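You operate a simulated robot arm through the tools that you are given. There is no shell and no other tool. Be economical: measure what you need, move in short steps, check, and stop when the job is done.

You are at the controls of a simulated robot arm. One attempt, no reset.

Task
Get ready to polish: BROWN tin open, brush loaded from it, cloth out.
Fine: the orange cloth is in the shoe cabinet's drawer; it and the lid go on the cabinet top. Stand the polish brush back, shut the drawer; the other tin stays shut.
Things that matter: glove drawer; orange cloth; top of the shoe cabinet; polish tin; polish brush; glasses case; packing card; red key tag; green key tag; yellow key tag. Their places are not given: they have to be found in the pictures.

Only the result counts: the job must be done as asked and must still hold three seconds after the hand-in. Knocking over, shifting, dropping, spilling or breaking anything else fails it. A push-on lid holds only when it is set on centred and level and pressed home; a screw cap is set on level and turned clockwise until tight.

Robot
A 7-joint arm with a two-finger parallel gripper, fixed in place. Base frame: the origin is at the foot of the arm, x ahead of it, y to its left, z up. Units: m, rad, N and s.
With the tool pointing down near the work surface it reaches from about 0.24 to 0.68 m from the base axis. Its first joint turns from -1.152 to 1.152 rad. Payload 2.4 kg.
Tool frame: the origin (TCP) lies between the finger pads and is the grasp point; the fingertips stand 0.03 m ahead of it; z points along the fingers, y is the line along which they close. Largest opening 0.094 m; finger width 0.028, thickness 0.01; the body of the gripper, 0.05 by 0.096 m, starts 0.055 m behind the TCP.
Orientation is told as [roll, pitch, yaw] about the base's x, y, z axes, in that order, counted from this pose: with the fingers straight down and closing along the base's y, the tool's x points along the base's -x, its y along +y and its z along -z.

Tools
- The arm moves only by the tool jog_arm. Its argument "plan" is one flat list of numbers, 7 for each row, row after row: the shift along the base's x, y, z in m, then the turn, a rotation vector about the base's x, y, z in degrees, then the closure, from 0 (fully open) to 1 (shut). In form: [dx, dy, dz, wx, wy, wz, hand, dx, dy, dz, wx, wy, wz, hand, ...]. A call has 1 to 12 rows; each row is the pose to reach, as a shift and turn from the pose commanded when the call began. A row lasts 0.2 s, in which the tool goes at most 0.05 m and 0.15 rad; a call with a longer step from one row to the next is refused whole, and so is a gripper value outside its range. A pose out of reach is approached as far as the arm can. The call stops where the force on the tool passes 40 N (or 10 N more than at its start, if that is more) or the arm is blocked; 0.2 s more then pass. The fingers move at their own pace (about 0.153 m/s each) and stop on an object; they squeeze with about 21 N. The grip force told is the motor's: it shows also when the fingers shut on nothing. Time passes only in rows, and 0.2 s behind the last, so rows that repeat a pose let the fingers close. It gives the time, the measured TCP pose, the force on the tool (base axes), the opening and the grip force at its end, in the units of the frame above (readings bear some noise).
- Cameras (640 x 400 px; columns grow to the right, rows downward): "scene" is fixed at [0.0249, 0.4579, 1.4689]; the picture's right is [-0.87, -0.49, 0.00], its down [-0.16, 0.29, -0.94] and it looks along [0.46, -0.82, -0.33] (base axes); focal length 331 px, centre (320, 200). "wrist" rides on the gripper at [-0.037, 0, -0.058] in the tool frame; the picture's right is [0.00, -1.00, 0.00], its down [0.97, 0.00, -0.24] and it looks along [0.24, 0.00, 0.97] (tool axes); focal length 218 px, centre (320, 200).
- get_image(camera): a new picture of that camera. No time passes.
- probe_pixels(camera, pixels): for up to 12 pixels [column, row] of the newest picture of that camera ("zoom" is the newest enlarged one), the place [x, y, z] in the base frame of the surface seen there, good to about 0.002 m. No time passes.
- enlarge(camera, box): a new picture of the part [left, top, right, bottom] of that camera's present view, enlarged. No time passes.
- sign_off(): hands the job in; it is judged then, once.

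Work in short steps. Measure before you move; look again where a grasp or a placing could have gone wrong, and mend it. You have 80 turns and 38 pictures in all, those below and enlarged ones among them. Open the gripper and draw the arm clear of the work before you hand the job in, unless the task says otherwise; then end with one line.

The tools are called after "Emit:" as a command line: name --argument value ..., lists and objects as JSON in quotes. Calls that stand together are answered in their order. jog_arm: Moves the arm, as the interface text tells. Its arguments: {"type":"object","properties":{"plan":{"type":"array","items":{"type":"number"}}},"required":["plan"]} The other tools are called the same way: get_image (camera) takes a picture; probe_pixels (camera, pixels) gives the place of the surface under pixels of a picture; enlarge (camera, box) takes an enlarged picture of a part of a camera's view; sign_off () hands the job in.

At the start:

```text
t: 0.0
eef_pos: [0.3231, -0.2576, 1.3231]
tcp_rot: [0.002, 0.0, 0.001]
force: [0.7, -0.2, 0.0]
width: 0.0939
gripper_force: 0.0
```

scene: 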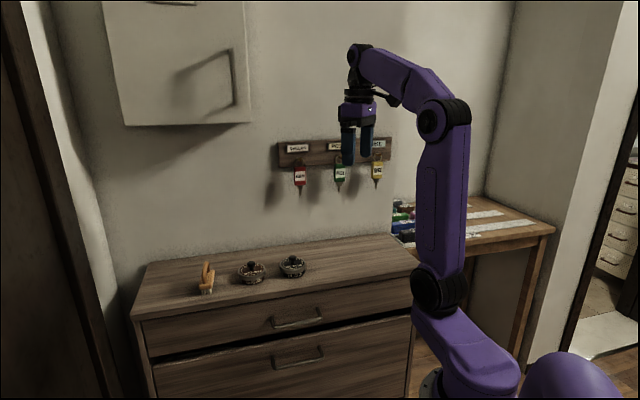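
wrist: 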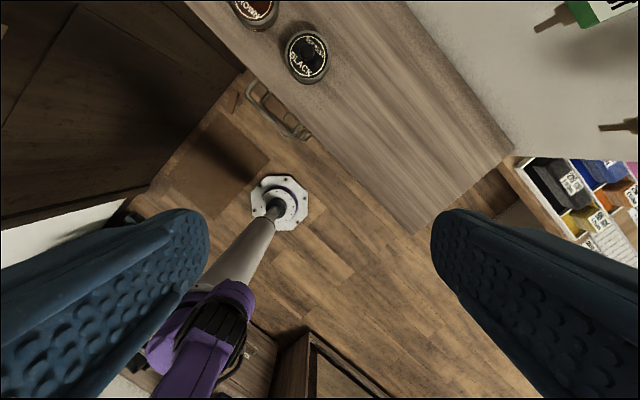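

The scene shows the brush around (207,278) and two tins at (251,272) and (292,266), with two drawers below. I'll enlarge the cabinet and probe some points.

Emit:
enlarge --camera "scene" --box '[130, 220, 430, 400]'

Emit:
probe_pixels --camera "scene" --pixels '[[207, 268], [207, 288], [251, 268], [292, 262], [297, 322], [299, 362], [140, 310], [414, 265], [150, 265], [360, 240], [275, 340], [230, 345]]'

```text
2.13 times, centred on (280, 310) of scene
```

zoom: 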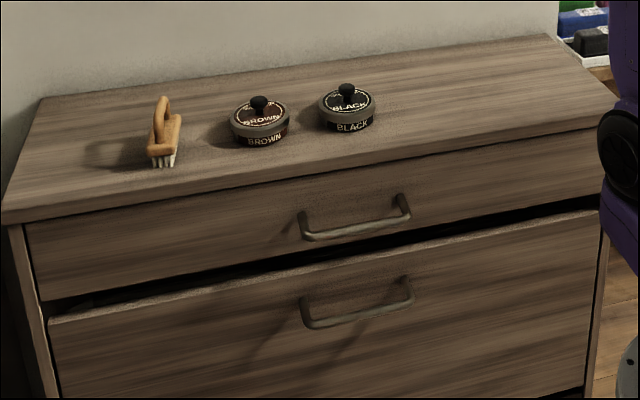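

```text
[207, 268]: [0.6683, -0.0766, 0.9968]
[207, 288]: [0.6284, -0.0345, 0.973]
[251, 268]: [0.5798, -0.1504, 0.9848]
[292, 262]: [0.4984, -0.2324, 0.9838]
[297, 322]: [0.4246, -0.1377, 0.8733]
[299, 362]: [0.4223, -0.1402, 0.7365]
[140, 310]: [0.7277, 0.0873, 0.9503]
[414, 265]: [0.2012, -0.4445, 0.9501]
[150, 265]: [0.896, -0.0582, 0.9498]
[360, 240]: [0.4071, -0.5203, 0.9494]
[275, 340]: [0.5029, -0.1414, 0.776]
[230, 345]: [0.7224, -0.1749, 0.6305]
```

I'll look closer at the brush and tins, and at the key rack with its tags.

Emit:
enlarge --camera "scene" --box '[190, 245, 318, 325]'

Emit:
enlarge --camera "scene" --box '[260, 120, 420, 220]'

Emit:
enlarge --camera "wrist" --box '[200, 0, 360, 100]'

```text
5.00 times, centred on (254, 285) of scene
```

zoom: 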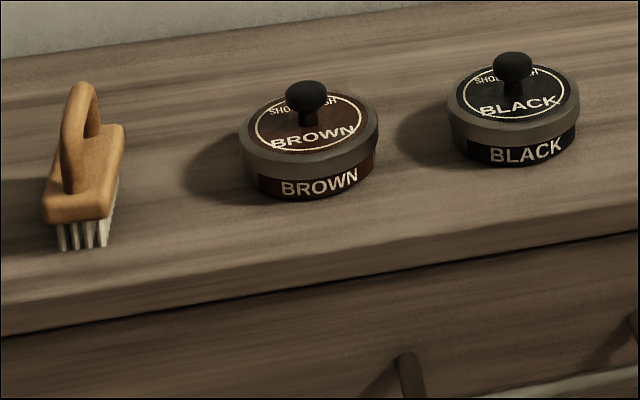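

```text
4.00 times, centred on (340, 170) of scene
```

zoom: 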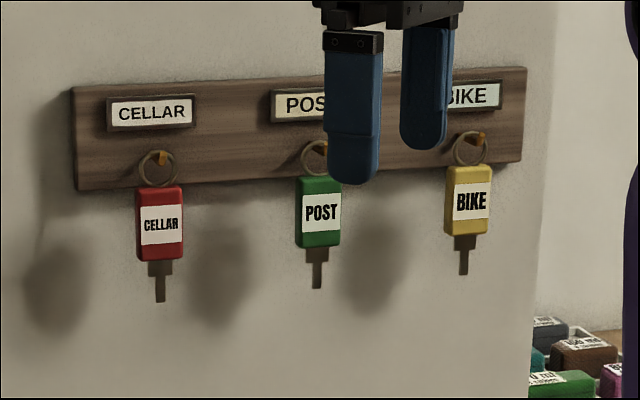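

```text
4.00 times, centred on (280, 50) of wrist
```

zoom: 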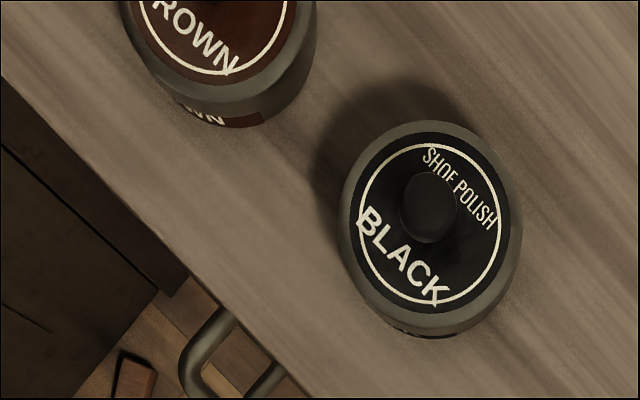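

The tins have knobbed lids, and the key tags are unrelated to the job. I'll move above the brown tin and brush for a wrist view.

Emit:
jog_arm --plan '[0.035, 0.018, -0.017, 0, 0, 0, 0, 0.07, 0.036, -0.034, 0, 0, 0, 0, 0.105, 0.054, -0.051, 0, 0, 0, 0, 0.14, 0.072, -0.068, 0, 0, 0, 0, 0.175, 0.09, -0.085, 0, 0, 0, 0, 0.21, 0.108, -0.102, 0, 0, 0, 0, 0.237, 0.128, -0.12, 0, 0, 0, 0, 0.237, 0.128, -0.12, 0, 0, 0, 0]'

Emit:
get_image --camera "wrist"

```text
t: 1.8
eef_pos: [0.56, -0.1272, 1.2022]
tcp_rot: [-0.001, 0.0, -0.001]
force: [-0.2, -0.7, 0.5]
width: 0.094
gripper_force: 0.2
```

```text
31 pictures are left
```

wrist: 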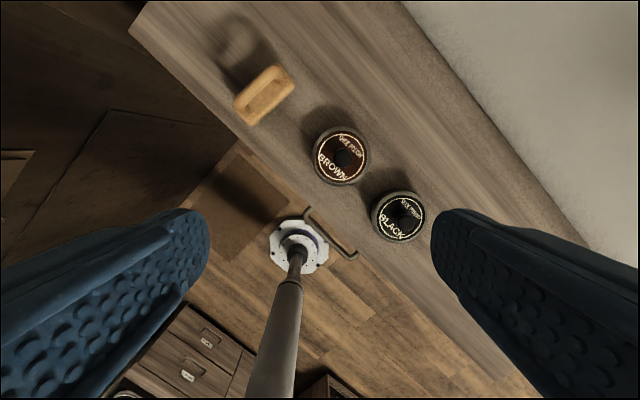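

I'll enlarge the region with the brush and tins and probe it.

Emit:
enlarge --camera "wrist" --box '[220, 50, 444, 250]'

Emit:
probe_pixels --camera "wrist" --pixels '[[342, 158], [325, 165], [361, 150], [333, 181], [355, 134], [404, 217], [242, 118], [258, 122], [293, 84], [274, 67], [265, 93], [318, 222]]'

```text
2.00 times, centred on (332, 150) of wrist
```

zoom: 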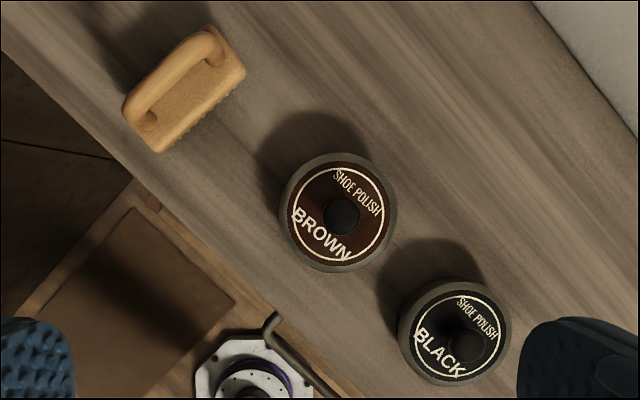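

```text
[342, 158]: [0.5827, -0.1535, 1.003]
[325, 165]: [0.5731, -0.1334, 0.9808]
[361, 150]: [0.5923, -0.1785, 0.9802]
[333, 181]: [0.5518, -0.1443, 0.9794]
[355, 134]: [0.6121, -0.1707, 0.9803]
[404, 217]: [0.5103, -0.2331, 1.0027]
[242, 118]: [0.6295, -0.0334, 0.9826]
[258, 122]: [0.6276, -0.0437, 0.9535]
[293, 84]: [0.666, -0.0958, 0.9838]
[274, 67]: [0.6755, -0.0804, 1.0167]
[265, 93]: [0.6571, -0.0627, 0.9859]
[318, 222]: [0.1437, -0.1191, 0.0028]
```

The brown tin's lid is centred near (0.5825, -0.155), with the lid top at z 0.980 and the knob top at 1.003. I'll go down over the knob with the fingers half open.

Emit:
jog_arm --plan '[0.011, -0.014, -0.04, 0, 0, 0, 0.3, 0.022, -0.028, -0.08, 0, 0, 0, 0.45, 0.022, -0.028, -0.12, 0, 0, 0, 0.45, 0.022, -0.028, -0.15, 0, 0, 0, 0.45, 0.022, -0.028, -0.17, 0, 0, 0, 0.45, 0.022, -0.028, -0.17, 0, 0, 0, 0.45]'

Emit:
enlarge --camera "wrist" --box '[220, 50, 420, 175]'

```text
t: 3.2
eef_pos: [0.5814, -0.156, 1.0342]
tcp_rot: [0.0, -0.001, 0.0]
force: [0.4, -0.4, -0.3]
width: 0.0516
gripper_force: 0.1
```

```text
3.20 times, centred on (320, 112) of wrist
```

zoom: 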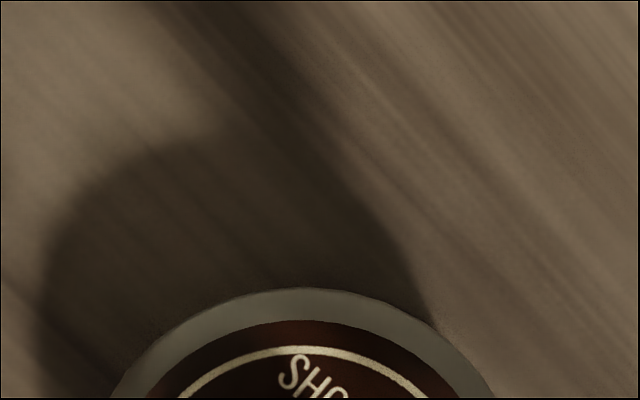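

The lid is about centred on the gripper. I'll lower 0.018 and close on the knob.

Emit:
jog_arm --plan '[0.001, 0.001, -0.018, 0, 0, 0, 0.45, 0.001, 0.001, -0.018, 0, 0, 0, 0.7, 0.001, 0.001, -0.018, 0, 0, 0, 1, 0.001, 0.001, -0.018, 0, 0, 0, 1]'

Emit:
get_image --camera "wrist"

```text
t: 4.2
eef_pos: [0.5807, -0.1556, 1.0169]
tcp_rot: [-0.001, 0.001, 0.001]
force: [-0.2, 0.2, 0.0]
width: 0.021
gripper_force: 20.7
```

```text
28 pictures are left
```

wrist: 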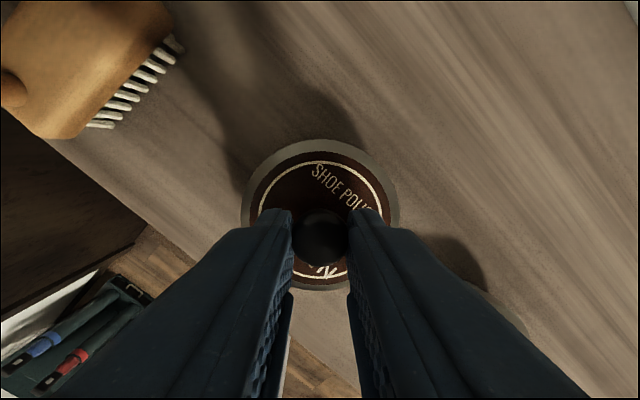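

The knob is gripped at a width of 0.021. I'll lift a little and read the force.

Emit:
jog_arm --plan '[0, 0, 0.004, 0, 0, 0, 1, 0, 0, 0.008, 0, 0, 0, 1, 0, 0, 0.012, 0, 0, 0, 1]'

Emit:
enlarge --camera "scene" --box '[190, 225, 318, 305]'

```text
t: 5.0
eef_pos: [0.5826, -0.1553, 1.0282]
tcp_rot: [0.0, 0.001, -0.001]
force: [0.6, 0.3, -0.1]
width: 0.021
gripper_force: 20.7
```

```text
5.00 times, centred on (254, 265) of scene
```

zoom: 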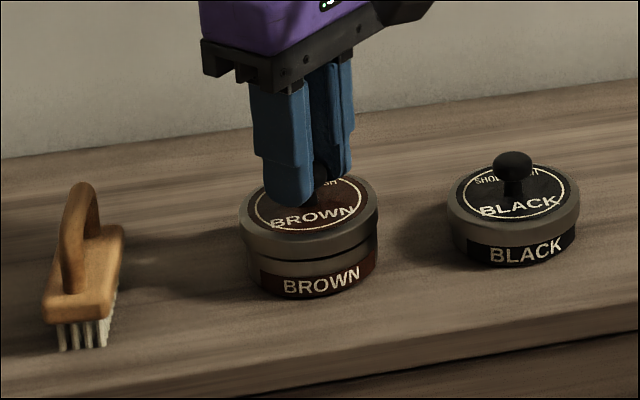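

The lid is coming off and the tin body stays put. I'll carry the lid high over the black tin to a free spot near (0.43, -0.335).

Emit:
jog_arm --plan '[0, 0, 0.04, 0, 0, 0, 1, 0, 0, 0.075, 0, 0, 0, 1, -0.03, -0.035, 0.08, 0, 0, 0, 1, -0.06, -0.07, 0.08, 0, 0, 0, 1, -0.09, -0.105, 0.08, 0, 0, 0, 1, -0.12, -0.14, 0.08, 0, 0, 0, 1, -0.145, -0.168, 0.07, 0, 0, 0, 1, -0.155, -0.18, 0.04, 0, 0, 0, 1, -0.155, -0.18, 0.005, 0, 0, 0, 1, -0.155, -0.18, -0.015, 0, 0, 0, 1, -0.155, -0.18, -0.015, 0, 0, 0, 1]'

Emit:
enlarge --camera "scene" --box '[230, 205, 390, 305]'

```text
t: 7.4
eef_pos: [0.4264, -0.337, 1.0127]
tcp_rot: [-0.002, 0.001, -0.001]
force: [-0.2, -0.1, -0.4]
width: 0.0211
gripper_force: 21.2
```

```text
4.00 times, centred on (310, 255) of scene
```

zoom: 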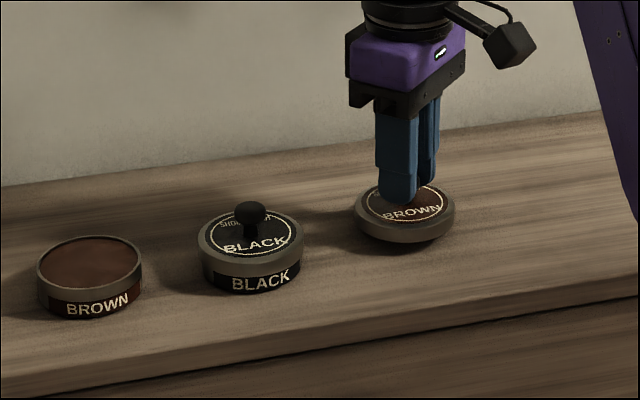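

The lid hangs just above the wood. I'll probe its rim height.

Emit:
probe_pixels --camera "zoom" --pixels '[[405, 236], [405, 239], [405, 228], [405, 222], [90, 265], [90, 312], [60, 270]]'

Emit:
jog_arm --plan '[0, 0, -0.003, 0, 0, 0, 1, 0, 0, -0.006, 0, 0, 0, 1]'

```text
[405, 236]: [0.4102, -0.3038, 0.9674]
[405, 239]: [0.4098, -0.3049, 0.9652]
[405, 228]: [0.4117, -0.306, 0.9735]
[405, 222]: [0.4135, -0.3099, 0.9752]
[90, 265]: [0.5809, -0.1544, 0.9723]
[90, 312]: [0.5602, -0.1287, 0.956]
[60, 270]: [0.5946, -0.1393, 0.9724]
```

```text
t: 8.0
eef_pos: [0.4271, -0.3381, 1.0079]
tcp_rot: [-0.001, 0.0, 0.001]
force: [0.7, 0.4, 0.2]
width: 0.0211
gripper_force: 21.1
```

The rim bottom is about 0.01 above the surface. I'll lower gradually.

Emit:
jog_arm --plan '[0, 0, -0.003, 0, 0, 0, 1, 0, 0, -0.006, 0, 0, 0, 1, 0, 0, -0.0075, 0, 0, 0, 1, 0, 0, -0.0075, 0, 0, 0, 1]'

Emit:
jog_arm --plan '[0, 0, -0.001, 0, 0, 0, 1, 0, 0, -0.002, 0, 0, 0, 1]'

```text
t: 9.0
eef_pos: [0.4268, -0.3372, 1.0004]
tcp_rot: [0.0, -0.002, 0.0]
force: [-5.0, 3.0, 25.4]
width: 0.0212
gripper_force: 21.1
```

```text
t: 9.6
eef_pos: [0.4275, -0.3359, 0.9979]
tcp_rot: [-0.002, -0.003, 0.001]
force: [-1.2, -0.4, 24.5]
width: 0.0212
gripper_force: 20.5
```

The lid is touching the surface at 25 N. I'll ease off, open and rise, then go to a viewing pose for the brush with the gripper turned 45°.

Emit:
jog_arm --plan '[0, 0, 0.002, 0, 0, 0, 1, 0, 0, 0.002, 0, 0, 0, 0.6, 0, 0, 0.004, 0, 0, 0, 0.4, 0, 0, 0.03, 0, 0, 0, 0.4, 0, 0, 0.07, 0, 0, 0, 0.4, 0, 0, 0.11, 0, 0, 0, 0.4, 0.03, 0.03, 0.13, 0, 0, 0, 0.4, 0.06, 0.065, 0.13, 0, 0, 0, 0.4, 0.09, 0.1, 0.13, 0, 0, 0, 0.4, 0.12, 0.135, 0.13, 0, 0, 0, 0.4, 0.15, 0.17, 0.13, 0, 0, 0, 0.3, 0.18, 0.205, 0.13, 0, 0, 0, 0.3]'

Emit:
enlarge --camera "scene" --box '[190, 215, 382, 335]'

Emit:
get_image --camera "wrist"

```text
t: 12.2
eef_pos: [0.6058, -0.1301, 1.1259]
tcp_rot: [0.001, 0.0, -0.002]
force: [0.7, -0.8, 0.0]
width: 0.0659
gripper_force: 0.0
```

```text
3.33 times, centred on (286, 275) of scene
```

zoom: 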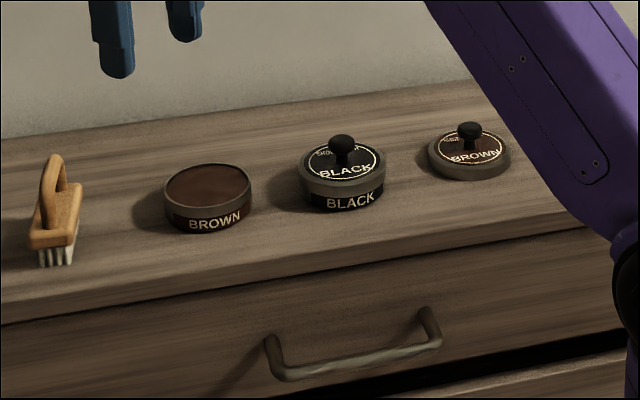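

```text
24 pictures are left
```

wrist: 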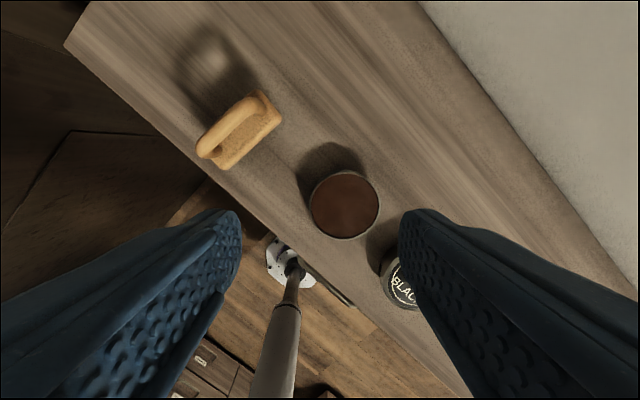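

The lid sits flat at its new spot. Now I'll measure the brush handle and its block corners.

Emit:
probe_pixels --camera "wrist" --pixels '[[209, 146], [219, 130], [232, 118], [244, 107], [257, 97], [223, 167], [279, 123], [252, 144], [215, 161], [264, 92], [244, 118], [228, 165]]'

```text
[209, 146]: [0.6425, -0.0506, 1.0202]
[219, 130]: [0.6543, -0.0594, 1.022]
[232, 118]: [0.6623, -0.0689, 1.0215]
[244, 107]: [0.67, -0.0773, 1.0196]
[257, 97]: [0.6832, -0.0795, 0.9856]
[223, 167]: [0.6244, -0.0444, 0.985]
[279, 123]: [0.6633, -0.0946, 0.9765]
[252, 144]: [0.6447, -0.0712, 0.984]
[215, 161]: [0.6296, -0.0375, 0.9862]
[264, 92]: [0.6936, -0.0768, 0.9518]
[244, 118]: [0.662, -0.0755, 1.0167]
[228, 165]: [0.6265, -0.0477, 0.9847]
```

The brush handle runs along the cabinet's depth direction, about 45°, with its middle near (0.657, -0.062) and top at z 1.022. I'll turn -45° and hover above it.

Emit:
jog_arm --plan '[0.008, 0.011, 0, 0, 0, -7.5, 0.4, 0.016, 0.022, 0, 0, 0, -15, 0.4, 0.025, 0.034, 0, 0, 0, -22.5, 0.4, 0.034, 0.045, 0, 0, 0, -30, 0.4, 0.042, 0.056, 0, 0, 0, -37.5, 0.4, 0.051, 0.068, -0.02, 0, 0, -45, 0.4, 0.051, 0.068, -0.05, 0, 0, -45, 0.4, 0.051, 0.068, -0.05, 0, 0, -45, 0.4]'

Emit:
get_image --camera "wrist"

```text
t: 14.0
eef_pos: [0.6575, -0.0625, 1.0754]
tcp_rot: [0.001, -0.002, -0.788]
force: [0.0, -0.2, 0.0]
width: 0.0563
gripper_force: 0.1
```

```text
23 pictures are left
```

wrist: 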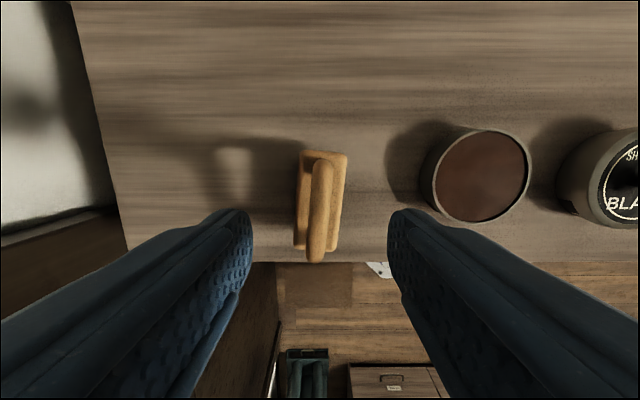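

The handle is centred but turned about 5.5° more than the gripper. I'll adjust yaw, lower to z 1.021 and close.

Emit:
jog_arm --plan '[0.002, -0.002, -0.015, 0, 0, -5.5, 0.4, 0.002, -0.002, -0.035, 0, 0, -5.5, 0.4, 0.002, -0.002, -0.054, 0, 0, -5.5, 0.4, 0.002, -0.002, -0.054, 0, 0, -5.5, 0.4, 0.002, -0.002, -0.054, 0, 0, -5.5, 0.7, 0.002, -0.002, -0.054, 0, 0, -5.5, 0.9, 0.002, -0.002, -0.054, 0, 0, -5.5, 1]'

Emit:
get_image --camera "wrist"

```text
t: 15.6
eef_pos: [0.6602, -0.0653, 1.0226]
tcp_rot: [0.001, 0.0, -0.882]
force: [-1.1, 0.9, -0.1]
width: 0.0114
gripper_force: 20.9
```

```text
22 pictures are left
```

wrist: 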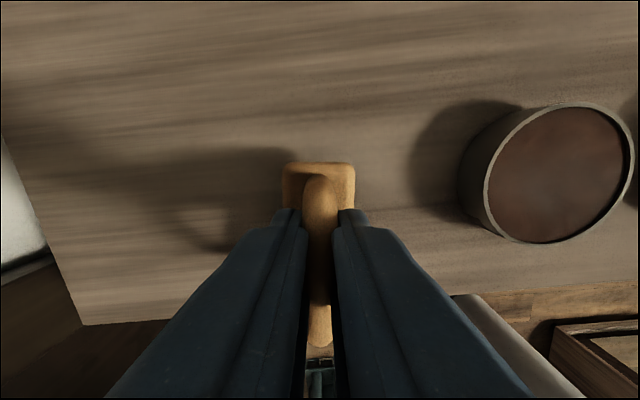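

The brush handle is gripped squarely at a width of 0.011. I'll probe the open tin's rim and polish surface from this picture.

Emit:
probe_pixels --camera "wrist" --pixels '[[486, 195], [630, 190], [570, 105], [540, 241], [560, 175], [505, 190], [615, 175], [560, 130], [548, 225]]'

Emit:
jog_arm --plan '[0, 0, 0.02, 0, 0, 0, 1, 0, 0, 0.05, 0, 0, 0, 1, 0, 0, 0.07, 0, 0, 0, 1, 0, 0, 0.07, 0, 0, 0, 1]'

```text
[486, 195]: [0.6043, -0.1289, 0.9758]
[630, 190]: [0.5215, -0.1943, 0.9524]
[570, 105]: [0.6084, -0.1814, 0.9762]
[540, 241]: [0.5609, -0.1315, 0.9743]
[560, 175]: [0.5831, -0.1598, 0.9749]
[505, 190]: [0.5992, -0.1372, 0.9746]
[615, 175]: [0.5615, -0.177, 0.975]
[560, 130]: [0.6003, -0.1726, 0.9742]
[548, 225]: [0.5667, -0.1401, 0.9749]
```

```text
t: 16.6
eef_pos: [0.6601, -0.0649, 1.0937]
tcp_rot: [-0.001, 0.001, -0.882]
force: [0.7, 0.7, 0.4]
width: 0.011
gripper_force: 20.8
```

The polish surface is at z about 0.974 and its centre near (0.583, -0.156). I'll carry the brush over the tin and stop with the bristles about 8 mm above it.

Emit:
jog_arm --plan '[-0.026, -0.03, 0, 0, 0, 0, 1, -0.052, -0.06, 0, 0, 0, 0, 1, -0.077, -0.091, 0, 0, 0, 0, 1, -0.077, -0.091, -0.02, 0, 0, 0, 1, -0.077, -0.091, -0.038, 0, 0, 0, 1, -0.077, -0.091, -0.038, 0, 0, 0, 1]'

Emit:
enlarge --camera "scene" --box '[190, 225, 318, 305]'

```text
t: 18.0
eef_pos: [0.5825, -0.1574, 1.0552]
tcp_rot: [0.0, 0.0, -0.881]
force: [-0.3, 0.4, -0.7]
width: 0.0109
gripper_force: 21.3
```

```text
5.00 times, centred on (254, 265) of scene
```

zoom: 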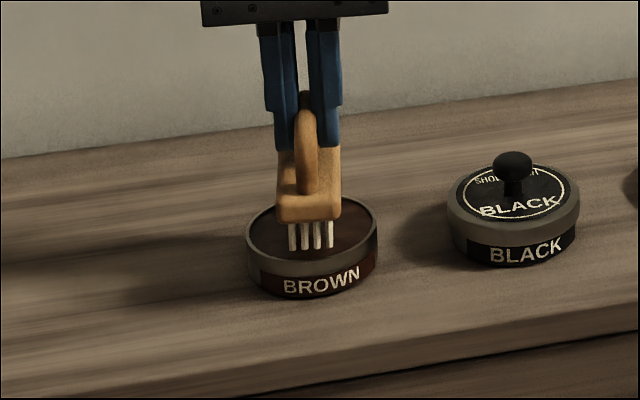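

I'll check the brush's fore-aft alignment over the tin by probing.

Emit:
probe_pixels --camera "zoom" --pixels '[[304, 246], [330, 246], [293, 249], [308, 210], [333, 150], [310, 283], [255, 235], [374, 230], [312, 265]]'

Emit:
enlarge --camera "wrist" --box '[200, 80, 440, 230]'

```text
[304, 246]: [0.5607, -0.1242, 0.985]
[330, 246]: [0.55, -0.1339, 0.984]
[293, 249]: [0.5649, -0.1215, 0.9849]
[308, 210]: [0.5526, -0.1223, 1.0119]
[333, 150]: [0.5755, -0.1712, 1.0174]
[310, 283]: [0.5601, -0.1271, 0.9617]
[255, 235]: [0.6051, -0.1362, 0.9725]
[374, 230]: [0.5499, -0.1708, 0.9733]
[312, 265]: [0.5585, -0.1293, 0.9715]
```

```text
2.67 times, centred on (320, 155) of wrist
```

zoom: 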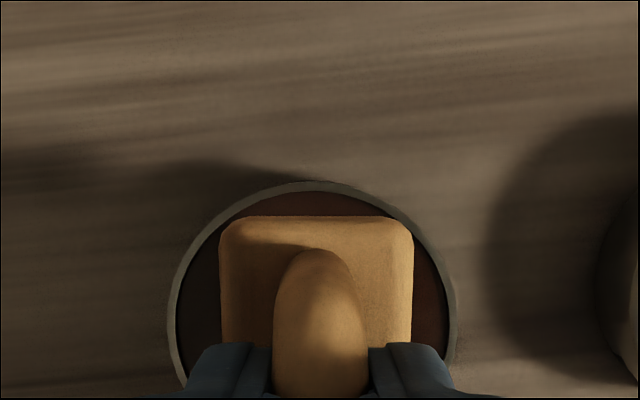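

The brush block sits about 7 mm forward of the TCP, so the front bristles would land on the rim. I'll shift it back 5.5 mm and lower gently until contact.

Emit:
jog_arm --plan '[0.004, -0.0045, 0, 0, 0, 0, 1, 0.004, -0.0045, -0.004, 0, 0, 0, 1, 0.004, -0.0045, -0.007, 0, 0, 0, 1, 0.004, -0.0045, -0.009, 0, 0, 0, 1, 0.004, -0.0045, -0.009, 0, 0, 0, 1]'

Emit:
enlarge --camera "scene" --box '[206, 235, 302, 295]'

```text
t: 19.2
eef_pos: [0.5857, -0.1606, 1.0457]
tcp_rot: [0.001, -0.001, -0.882]
force: [-0.7, -0.4, 0.0]
width: 0.0109
gripper_force: 21.0
```

```text
6.67 times, centred on (254, 265) of scene
```

zoom: 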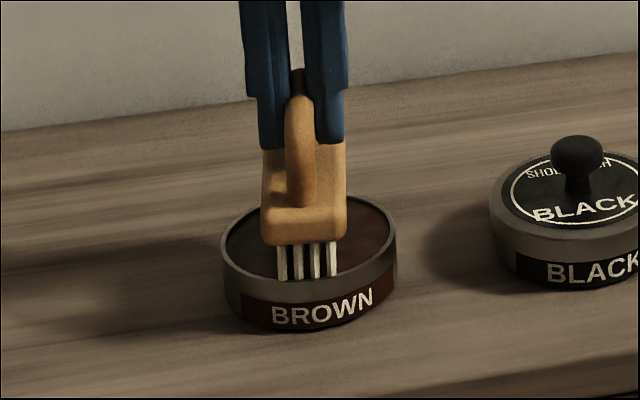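

The bristles hang just inside the front rim with no contact yet. I'll lower 2 mm at a time.

Emit:
jog_arm --plan '[0.0005, -0.0005, -0.002, 0, 0, 0, 1, 0.0005, -0.0005, -0.003, 0, 0, 0, 1, 0.0005, -0.0005, -0.003, 0, 0, 0, 1]'

```text
t: 20.0
eef_pos: [0.5879, -0.1619, 1.0438]
tcp_rot: [0.001, -0.002, -0.881]
force: [0.1, 2.7, 16.2]
width: 0.0111
gripper_force: 21.2
```

There is contact at 16 N. I'll hold there briefly and check the picture for loading.

Emit:
jog_arm --plan '[0, 0, -0.001, 0, 0, 0, 1, 0, 0, -0.001, 0, 0, 0, 1, 0, 0, -0.001, 0, 0, 0, 1, 0, 0, -0.001, 0, 0, 0, 1]'

Emit:
enlarge --camera "scene" --box '[206, 235, 302, 295]'

```text
t: 21.0
eef_pos: [0.587, -0.1617, 1.0434]
tcp_rot: [0.001, -0.003, -0.88]
force: [4.1, 0.3, 24.6]
width: 0.0111
gripper_force: 20.7
```

```text
6.67 times, centred on (254, 265) of scene
```

zoom: 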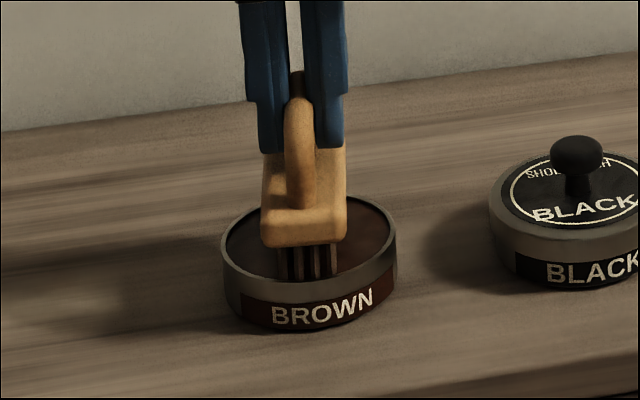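

The bristles have turned brown, so the brush is loaded. I'll lift it straight up and carry it back to just above its original place.

Emit:
jog_arm --plan '[0, 0, 0.01, 0, 0, 0, 1, 0, 0, 0.045, 0, 0, 0, 1, 0.025, 0.033, 0.05, 0, 0, 0, 1, 0.05, 0.065, 0.05, 0, 0, 0, 1, 0.0725, 0.096, 0.05, 0, 0, 0, 1, 0.0725, 0.096, 0.02, 0, 0, 0, 1, 0.0725, 0.096, -0.01, 0, 0, 0, 1, 0.0725, 0.096, -0.015, 0, 0, 0, 1, 0.0725, 0.096, -0.017, 0, 0, 0, 1, 0.0725, 0.096, -0.017, 0, 0, 0, 1]'

Emit:
jog_arm --plan '[0, 0, -0.001, 0, 0, 0, 1, 0, 0, -0.002, 0, 0, 0, 1]'

```text
t: 23.2
eef_pos: [0.6602, -0.0639, 1.0234]
tcp_rot: [0.0, 0.001, -0.881]
force: [-0.4, 0.1, -1.2]
width: 0.0111
gripper_force: 20.8
```

```text
t: 23.8
eef_pos: [0.6594, -0.0654, 1.0222]
tcp_rot: [0.001, -0.001, -0.881]
force: [-0.2, 0.5, -0.3]
width: 0.0112
gripper_force: 21.2
```

No contact yet at z 1.022, so I'll step down another 1–2 mm.

Emit:
jog_arm --plan '[0, 0, -0.001, 0, 0, 0, 1, 0, 0, -0.0015, 0, 0, 0, 1]'

Emit:
enlarge --camera "scene" --box '[170, 240, 266, 300]'

```text
t: 24.4
eef_pos: [0.66, -0.0643, 1.0216]
tcp_rot: [0.002, -0.003, -0.881]
force: [-0.2, 0.8, 2.8]
width: 0.011
gripper_force: 20.9
```

```text
6.67 times, centred on (218, 270) of scene
```

zoom: 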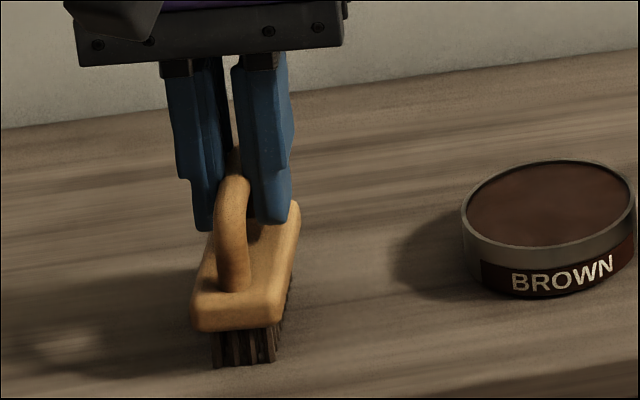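

The brush is standing in its place with light contact. I'll release it, rise, and head over the drawer handle while beginning to turn toward +45° yaw.

Emit:
jog_arm --plan '[0, 0, 0, 0, 0, 0, 0.8, 0, 0, 0, 0, 0, 0, 0.5, 0, 0, 0.003, 0, 0, 0, 0.4, 0, 0, 0.04, 0, 0, 0, 0.4, 0, 0, 0.085, 0, 0, 0, 0.4, 0, 0, 0.13, 0, 0, 0, 0.4, -0.035, -0.01, 0.14, 0, 0, 8, 0.4, -0.07, -0.02, 0.14, 0, 0, 16, 0.4, -0.105, -0.03, 0.14, 0, 0, 24, 0.4, -0.14, -0.04, 0.14, 0, 0, 32, 0.4, -0.175, -0.05, 0.14, 0, 0, 40, 0.4, -0.21, -0.06, 0.14, 0, 0, 48, 0.4]'

Emit:
jog_arm --plan '[0, 0, 0, 0, 0, 8, 0.4, 0, 0, 0, 0, 0, 16, 0.4, 0, 0, 0, 0, 0, 24, 0.4, 0, 0, 0, 0, 0, 32, 0.4, 0, 0, 0, 0, 0, 40, 0.4, 0, 0, 0, 0, 0, 47.5, 0.4, 0, 0, 0, 0, 0, 47.5, 0.4]'

Emit:
get_image --camera "wrist"

```text
t: 27.0
eef_pos: [0.45, -0.1251, 1.1616]
tcp_rot: [-0.001, 0.0, -0.04]
force: [0.0, -0.1, 0.9]
width: 0.0564
gripper_force: 0.0
out of reach, approached as far as the arm can: row 6, 7
```

```text
t: 28.6
eef_pos: [0.4502, -0.1258, 1.1627]
tcp_rot: [0.0, -0.001, 0.787]
force: [-0.5, -0.2, 0.0]
width: 0.0565
gripper_force: 0.0
```

```text
16 pictures are left
```

wrist: 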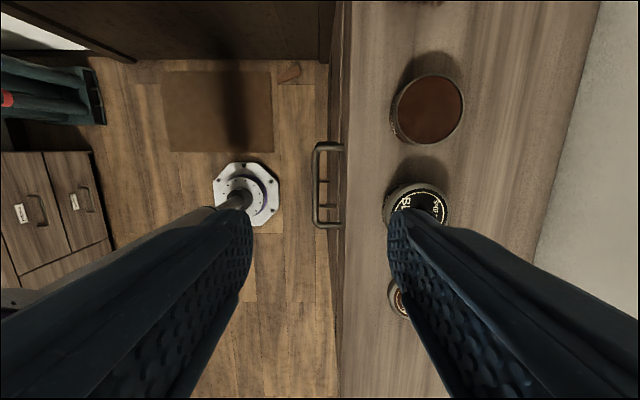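

The handle bar shows at column 316, rows 150–225. I'll probe its ends and the drawer front.

Emit:
probe_pixels --camera "wrist" --pixels '[[316, 160], [316, 190], [316, 215], [318, 150], [317, 224], [332, 146], [338, 225], [341, 180], [325, 195]]'

Emit:
probe_pixels --camera "scene" --pixels '[[272, 326], [298, 322], [320, 318], [320, 309], [272, 318]]'

```text
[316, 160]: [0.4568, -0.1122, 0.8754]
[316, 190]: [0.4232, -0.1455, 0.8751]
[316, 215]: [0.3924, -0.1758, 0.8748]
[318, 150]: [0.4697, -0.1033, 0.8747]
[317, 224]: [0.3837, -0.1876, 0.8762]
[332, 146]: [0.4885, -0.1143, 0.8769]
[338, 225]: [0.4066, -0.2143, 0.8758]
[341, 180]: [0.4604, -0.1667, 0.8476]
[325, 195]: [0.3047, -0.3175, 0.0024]
```

```text
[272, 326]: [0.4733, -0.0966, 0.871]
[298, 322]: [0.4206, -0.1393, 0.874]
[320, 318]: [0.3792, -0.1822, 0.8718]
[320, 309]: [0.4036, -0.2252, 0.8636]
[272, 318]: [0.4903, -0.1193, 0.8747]
```

The bar is centred near (0.4255, -0.1425, 0.870), about 4 cm off the drawer front. I'll lower over it from slightly outward, so the gripper body clears the cabinet's edge, with a 5 cm opening.

Emit:
jog_arm --plan '[-0.0295, -0.0125, -0.03, 0, 0, 0, 0.47, -0.0295, -0.0125, -0.075, 0, 0, 0, 0.47, -0.0295, -0.0125, -0.12, 0, 0, 0, 0.47, -0.0295, -0.0125, -0.165, 0, 0, 0, 0.47, -0.0295, -0.0125, -0.2, 0, 0, 0, 0.47, -0.0295, -0.0125, -0.235, 0, 0, 0, 0.47, -0.0295, -0.0125, -0.26, 0, 0, 0, 0.47, -0.0295, -0.0125, -0.28, 0, 0, 0, 0.47, -0.0295, -0.0125, -0.28, 0, 0, 0, 0.47]'

Emit:
get_image --camera "wrist"

```text
t: 30.3
eef_pos: [0.4204, -0.1377, 0.8947]
tcp_rot: [-0.007, -0.002, 0.783]
force: [-8.6, 3.8, 17.4]
width: 0.0498
gripper_force: 0.0
stopped in row 8: the force on the tool passed its limit (the readings are from after the stop); the commanded pose is now the measured one
```

```text
15 pictures are left
```

wrist: 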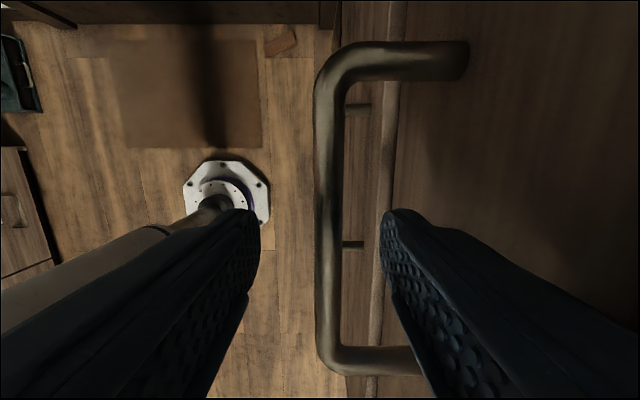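

The gripper body touched the cabinet's top edge (force outward and up). I'll raise, move 16 mm further out, open to 6 cm, lower, and close so the inner finger hooks the bar.

Emit:
jog_arm --plan '[0, 0, 0.006, 0, 0, 0, 0.37, -0.0114, 0.0112, 0.006, 0, 0, 0, 0.37, -0.0114, 0.0112, -0.004, 0, 0, 0, 0.37, -0.0114, 0.0112, -0.013, 0, 0, 0, 0.37, -0.0114, 0.0112, -0.013, 0, 0, 0, 0.37]'

```text
t: 31.5
eef_pos: [0.4104, -0.1271, 0.8811]
tcp_rot: [-0.006, -0.002, 0.784]
force: [0.5, 0.0, -0.5]
width: 0.0593
gripper_force: 0.0
```

No contact now, with z at 0.881. I'll close on the bar.

Emit:
jog_arm --plan '[0, 0, 0, 0, 0, 0, 0.6, 0, 0, 0, 0, 0, 0, 0.8, 0, 0, 0, 0, 0, 0, 1, 0, 0, 0, 0, 0, 0, 1]'

```text
t: 32.5
eef_pos: [0.4083, -0.1264, 0.8817]
tcp_rot: [-0.004, 0.0, 0.785]
force: [-0.9, 0.9, -5.6]
width: 0.0117
gripper_force: 45.5
```

The bar is held at a width of 0.012. I'll pull along (-0.71, 0.70) in short steps.

Emit:
jog_arm --plan '[-0.014, 0.014, 0, 0, 0, 0, 1, -0.028, 0.028, 0, 0, 0, 0, 1, -0.042, 0.042, 0, 0, 0, 0, 1, -0.056, 0.056, 0, 0, 0, 0, 1]'

Emit:
get_image --camera "scene"

```text
t: 33.5
eef_pos: [0.3524, -0.0699, 0.88]
tcp_rot: [0.001, 0.002, 0.782]
force: [-9.1, -7.7, -24.7]
width: 0.0119
gripper_force: 45.1
```

```text
14 pictures are left
```

scene: 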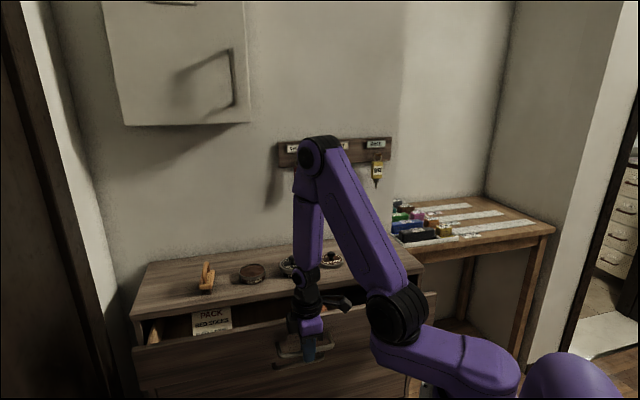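

The drawer is sliding, open about 10 cm, and a packing card is visible inside. The tool is being pulled down a bit, so I'll pull 8 cm more with z eased by 2 mm.

Emit:
jog_arm --plan '[-0.012, 0.012, -0.002, 0, 0, 0, 1, -0.026, 0.026, -0.002, 0, 0, 0, 1, -0.04, 0.04, -0.002, 0, 0, 0, 1, -0.053, 0.053, -0.002, 0, 0, 0, 1, -0.058, 0.058, -0.002, 0, 0, 0, 1]'

```text
t: 34.0
eef_pos: [0.3443, -0.0629, 0.8806]
tcp_rot: [-0.009, -0.002, 0.784]
force: [-1.9, -1.4, 11.9]
width: 0.0119
gripper_force: 45.2
stopped in row 2: the force on the tool passed its limit (the readings are from after the stop); the commanded pose is now the measured one
```

It stopped 1 cm on. I'll try another small pull without the z change to see whether this is the end stop.

Emit:
jog_arm --plan '[-0.004, 0.004, 0, 0, 0, 0, 1, -0.008, 0.008, 0, 0, 0, 0, 1, -0.014, 0.014, 0, 0, 0, 0, 1]'

Emit:
get_image --camera "wrist"

```text
t: 34.8
eef_pos: [0.3294, -0.0464, 0.8797]
tcp_rot: [-0.004, -0.004, 0.782]
force: [-10.5, -8.8, 0.9]
width: 0.0118
gripper_force: 45.0
```

```text
13 pictures are left
```

wrist: 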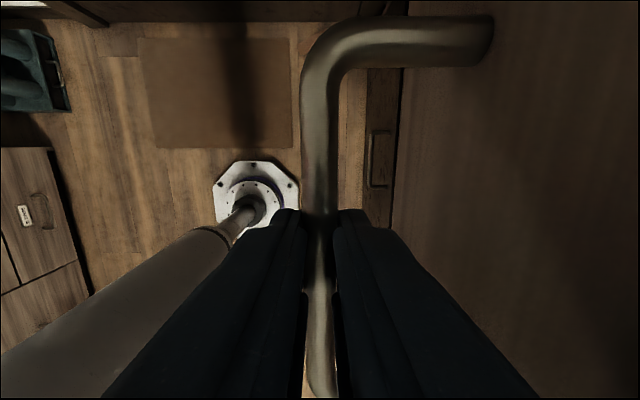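

It was not the end stop; the drawer is still moving. I'll keep pulling in small steps and ease 2 mm sideways.

Emit:
jog_arm --plan '[-0.008, 0.005, 0, 0, 0, 0, 1, -0.016, 0.013, 0, 0, 0, 0, 1, -0.024, 0.021, 0, 0, 0, 0, 1, -0.032, 0.029, 0, 0, 0, 0, 1, -0.04, 0.037, 0, 0, 0, 0, 1]'

```text
t: 36.0
eef_pos: [0.2921, -0.0094, 0.8801]
tcp_rot: [-0.015, -0.006, 0.784]
force: [16.4, 11.8, -12.6]
width: 0.0119
gripper_force: 45.1
```

The drawer is open about 18 cm. I'll release the bar, rise clear and move over the drawer to look in.

Emit:
jog_arm --plan '[0, 0, 0, 0, 0, 0, 0.8, 0, 0, 0, 0, 0, 0, 0.6, 0, 0, 0, 0, 0, 0, 0.55, 0, 0, 0.03, 0, 0, 0, 0.55, 0, 0, 0.075, 0, 0, 0, 0.55, 0, 0, 0.12, 0, 0, 0, 0.5, 0.01, 0, 0.165, 0, 0, 0, 0.5, 0.03, -0.01, 0.2, 0, 0, 0, 0.5, 0.06, -0.02, 0.23, 0, 0, 0, 0.5, 0.09, -0.035, 0.26, 0, 0, 0, 0.5, 0.118, -0.045, 0.29, 0, 0, 0, 0.5, 0.118, -0.045, 0.29, 0, 0, 0, 0.5]'

Emit:
get_image --camera "wrist"

```text
t: 38.5
eef_pos: [0.4084, -0.056, 1.1705]
tcp_rot: [-0.009, -0.004, 0.78]
force: [0.0, 0.7, -0.3]
width: 0.047
gripper_force: 0.1
```

```text
12 pictures are left
```

wrist: 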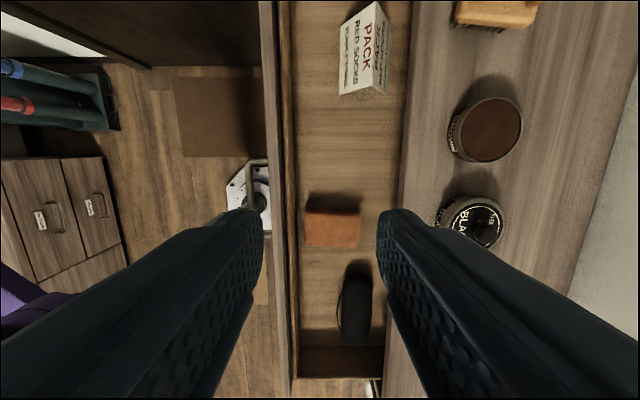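

The orange cloth block is at (332,228), the glasses case at (356,305) and the packing card at (365,50). I'll probe the cloth and its surroundings.

Emit:
probe_pixels --camera "wrist" --pixels '[[309, 214], [358, 216], [307, 243], [357, 246], [332, 230], [330, 205], [335, 270], [356, 277], [356, 305], [291, 230], [276, 230], [400, 230]]'

Emit:
enlarge --camera "wrist" --box '[270, 180, 414, 270]'

```text
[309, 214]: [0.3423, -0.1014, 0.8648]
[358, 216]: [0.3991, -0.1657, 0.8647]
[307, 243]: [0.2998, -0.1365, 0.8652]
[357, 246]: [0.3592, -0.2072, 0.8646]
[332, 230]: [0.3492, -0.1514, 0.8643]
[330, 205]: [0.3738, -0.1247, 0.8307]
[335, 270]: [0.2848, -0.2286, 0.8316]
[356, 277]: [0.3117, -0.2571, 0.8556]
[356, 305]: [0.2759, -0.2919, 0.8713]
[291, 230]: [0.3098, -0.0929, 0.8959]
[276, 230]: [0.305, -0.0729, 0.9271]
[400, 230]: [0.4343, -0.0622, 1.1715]
```

```text
4.44 times, centred on (342, 225) of wrist
```

zoom: 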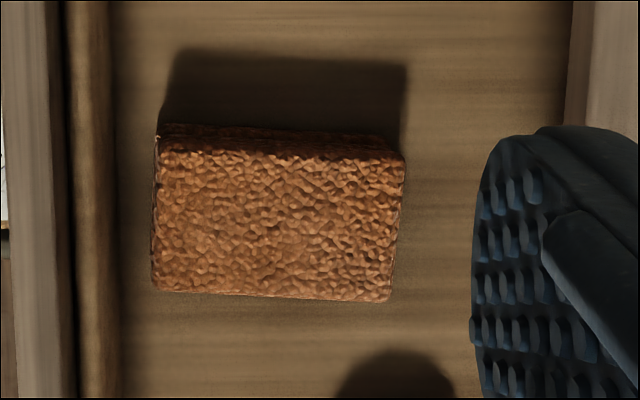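

The cloth measures 0.086 × 0.055 × 0.034, centred at (0.350, -0.153) with its long axis at -49°. I'll turn to about -48.5° yaw above it, then lower.

Emit:
jog_arm --plan '[-0.005, -0.008, 0, 0, 0, -7.8, 0.3, -0.01, -0.016, 0, 0, 0, -15.6, 0.3, -0.015, -0.024, 0, 0, 0, -23.4, 0.3, -0.02, -0.032, 0, 0, 0, -31.2, 0.2, -0.025, -0.04, 0, 0, 0, -39, 0.2, -0.03, -0.048, 0, 0, 0, -46.8, 0.2, -0.035, -0.056, 0, 0, 0, -54.6, 0.2, -0.04, -0.065, 0, 0, 0, -62.4, 0.2, -0.045, -0.075, 0, 0, 0, -70.2, 0.2, -0.05, -0.085, -0.02, 0, 0, -78, 0.2, -0.055, -0.092, -0.06, 0, 0, -85.8, 0.2, -0.058, -0.097, -0.1, 0, 0, -93, 0.2]'

Emit:
jog_arm --plan '[0, 0, -0.04, 0, 0, 0, 0.2, 0, 0, -0.08, 0, 0, 0, 0.2, 0, 0, -0.12, 0, 0, 0, 0.2, 0, 0, -0.12, 0, 0, 0, 0.2]'

Emit:
get_image --camera "wrist"

```text
t: 41.1
eef_pos: [0.3489, -0.1523, 1.0702]
tcp_rot: [-0.007, -0.003, -0.842]
force: [0.1, 0.1, -0.5]
width: 0.0755
gripper_force: 0.0
```

```text
t: 42.1
eef_pos: [0.3516, -0.152, 0.9496]
tcp_rot: [-0.008, -0.003, -0.841]
force: [-1.4, 0.3, -0.8]
width: 0.0751
gripper_force: 0.0
```

```text
10 pictures are left
```

wrist: 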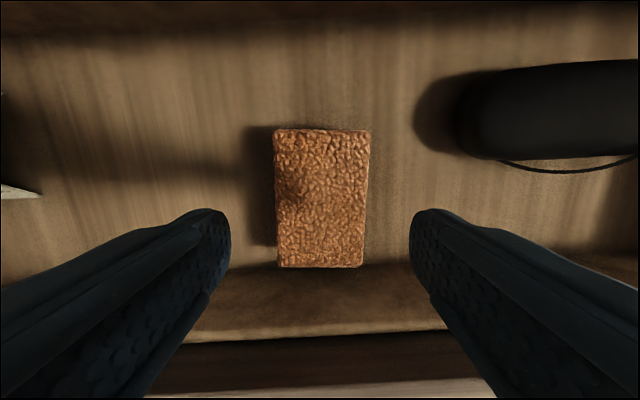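

The cloth is centred and aligned between the fingers. I'll lower to z 0.868 and close.

Emit:
jog_arm --plan '[0, 0, -0.03, 0, 0, 0, 0.2, 0, 0, -0.06, 0, 0, 0, 0.2, 0, 0, -0.081, 0, 0, 0, 0.2, 0, 0, -0.081, 0, 0, 0, 0.4, 0, 0, -0.081, 0, 0, 0, 0.7, 0, 0, -0.081, 0, 0, 0, 1, 0, 0, -0.081, 0, 0, 0, 1]'

Emit:
jog_arm --plan '[0, 0, 0.02, 0, 0, 0, 1, 0, 0, 0.06, 0, 0, 0, 1, 0, 0, 0.1, 0, 0, 0, 1, 0, 0, 0.14, 0, 0, 0, 1, 0, 0, 0.18, 0, 0, 0, 1]'

```text
t: 43.8
eef_pos: [0.3519, -0.1516, 0.8698]
tcp_rot: [-0.007, -0.003, -0.842]
force: [-0.4, -1.7, 8.3]
width: 0.0638
gripper_force: 21.2
```

```text
t: 45.0
eef_pos: [0.3515, -0.1494, 1.0482]
tcp_rot: [-0.009, -0.002, -0.84]
force: [0.1, 0.3, 0.1]
width: 0.0637
gripper_force: 21.1
```

The cloth is held at a width of 0.064. I'll carry it to the free right end of the cabinet top at (0.338, -0.433) and hover above.

Emit:
jog_arm --plan '[0, -0.03, 0.02, 0, 0, 0, 1, -0.002, -0.07, 0.025, 0, 0, 0, 1, -0.004, -0.11, 0.025, 0, 0, 0, 1, -0.006, -0.15, 0.025, 0, 0, 0, 1, -0.009, -0.19, 0.025, 0, 0, 0, 1, -0.011, -0.23, 0.025, 0, 0, 0, 1, -0.013, -0.26, 0.02, 0, 0, 0, 1, -0.0135, -0.2836, 0, 0, 0, 0, 1, -0.0135, -0.2836, -0.03, 0, 0, 0, 1, -0.0135, -0.2836, -0.045, 0, 0, 0, 1, -0.0135, -0.2836, -0.045, 0, 0, 0, 1]'

Emit:
get_image --camera "wrist"

```text
t: 47.4
eef_pos: [0.3377, -0.4366, 1.0039]
tcp_rot: [-0.007, -0.003, -0.842]
force: [0.3, 0.7, -0.4]
width: 0.0638
gripper_force: 20.7
```

```text
9 pictures are left
```

wrist: 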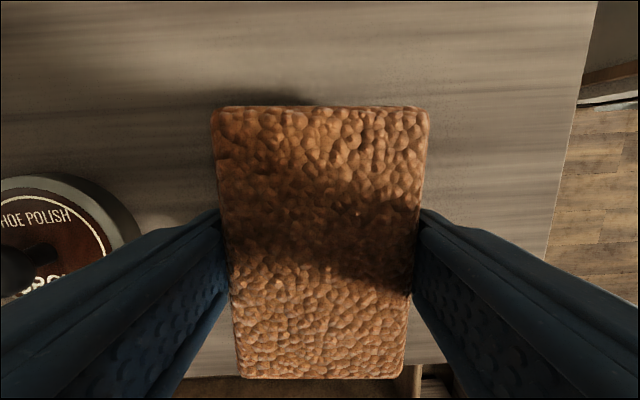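

The cloth is whole in the grip and clear of the lid and edges. I'll lower onto the wood.

Emit:
jog_arm --plan '[0, 0, -0.006, 0, 0, 0, 1, 0, 0, -0.011, 0, 0, 0, 1, 0, 0, -0.014, 0, 0, 0, 1, 0, 0, -0.014, 0, 0, 0, 1]'

Emit:
jog_arm --plan '[0, 0, -0.001, 0, 0, 0, 1, 0, 0, -0.002, 0, 0, 0, 1]'

```text
t: 48.4
eef_pos: [0.337, -0.4346, 0.9894]
tcp_rot: [-0.009, -0.003, -0.841]
force: [0.1, 1.0, 1.3]
width: 0.0638
gripper_force: 20.9
```

```text
t: 49.0
eef_pos: [0.3364, -0.4365, 0.9894]
tcp_rot: [-0.009, -0.007, -0.842]
force: [0.2, 0.7, 16.3]
width: 0.0642
gripper_force: 21.1
```

The cloth rests on the wood. I'll release, rise, and start back toward the front of the open drawer.

Emit:
jog_arm --plan '[0, 0, 0.001, 0, 0, 0, 0.5, 0, 0, 0.001, 0, 0, 0, 0.2, 0, 0, 0.001, 0, 0, 0, 0.15, 0, 0, 0.03, 0, 0, 0, 0.15, 0, 0, 0.075, 0, 0, 0, 0.2, 0, 0, 0.12, 0, 0, 0, 0.4, 0, 0.03, 0.15, 0, 0, 0, 0.6, -0.005, 0.075, 0.16, 0, 0, 0, 0.8, -0.012, 0.12, 0.16, 0, 0, 0, 1, -0.02, 0.165, 0.16, 0, 0, 0, 1, -0.027, 0.21, 0.16, 0, 0, 0, 1, -0.034, 0.255, 0.16, 0, 0, 0, 1]'

Emit:
get_image --camera "scene"

```text
t: 51.5
eef_pos: [0.3017, -0.1796, 1.1458]
tcp_rot: [-0.009, -0.004, -0.842]
force: [0.4, 0.1, 0.5]
width: 0.0002
gripper_force: 20.8
```

```text
8 pictures are left
```

scene: 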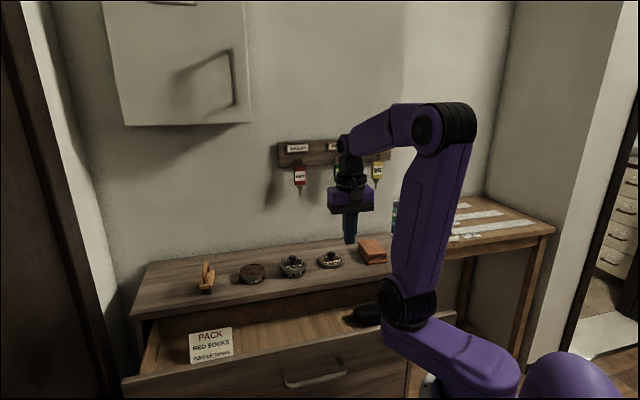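

The cloth sits on the top beside the lid, and the drawer handle is visible at (315,376). I'll probe the bar and drawer front.

Emit:
probe_pixels --camera "scene" --pixels '[[290, 382], [315, 378], [340, 371], [315, 367], [310, 352], [225, 333]]'

Emit:
jog_arm --plan '[-0.007, 0.04, 0, 0, 0, 0, 1, -0.014, 0.08, 0, 0, 0, 0, 1, -0.022, 0.12, 0, 0, 0, 0, 1, -0.03, 0.16, 0, 0, 0, 0, 1, -0.038, 0.2, 0, 0, 0, 0, 1, -0.038, 0.2, -0.03, 0, 0, 0, 1, -0.038, 0.2, -0.07, 0, 0, 0, 1, -0.038, 0.2, -0.11, 0, 0, 0, 1, -0.038, 0.2, -0.11, 0, 0, 0, 1]'

```text
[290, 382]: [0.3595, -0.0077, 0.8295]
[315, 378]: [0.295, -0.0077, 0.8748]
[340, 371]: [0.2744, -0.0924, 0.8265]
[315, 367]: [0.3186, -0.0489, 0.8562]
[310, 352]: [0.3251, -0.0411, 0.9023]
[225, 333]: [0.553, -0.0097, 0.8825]
```

```text
t: 53.5
eef_pos: [0.266, 0.0179, 1.036]
tcp_rot: [-0.009, -0.004, -0.84]
force: [-0.5, -0.9, -0.3]
width: 0.0
gripper_force: 20.8
```

The bar is at n≈0.215 and I'm 2 cm outside it. I'll tilt 12° so the body leans away from the cabinet, and lower to bar height.

Emit:
jog_arm --plan '[-0.002, 0.002, 0, -4.2, -4.25, 0, 1, -0.004, 0.004, 0, -8.4, -8.5, 0, 1, -0.004, 0.004, -0.04, -8.4, -8.5, 0, 1, -0.004, 0.004, -0.08, -8.4, -8.5, 0, 1, -0.004, 0.004, -0.115, -8.4, -8.5, 0, 1, -0.004, 0.004, -0.151, -8.4, -8.5, 0, 1, -0.004, 0.004, -0.151, -8.4, -8.5, 0, 1]'

Emit:
get_image --camera "wrist"

```text
t: 55.1
eef_pos: [0.2748, 0.0118, 0.8958]
tcp_rot: [-0.032, -0.195, -0.966]
force: [2.6, 1.2, -0.6]
width: 0.0
gripper_force: 21.0
out of reach, approached as far as the arm can: row 3, 4, 5, 6, 7
```

```text
7 pictures are left
```

wrist: 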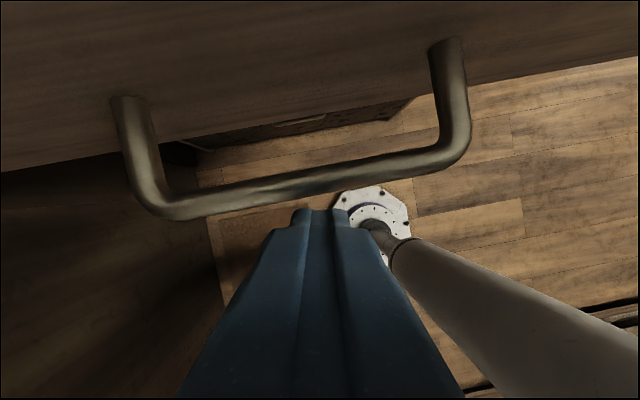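

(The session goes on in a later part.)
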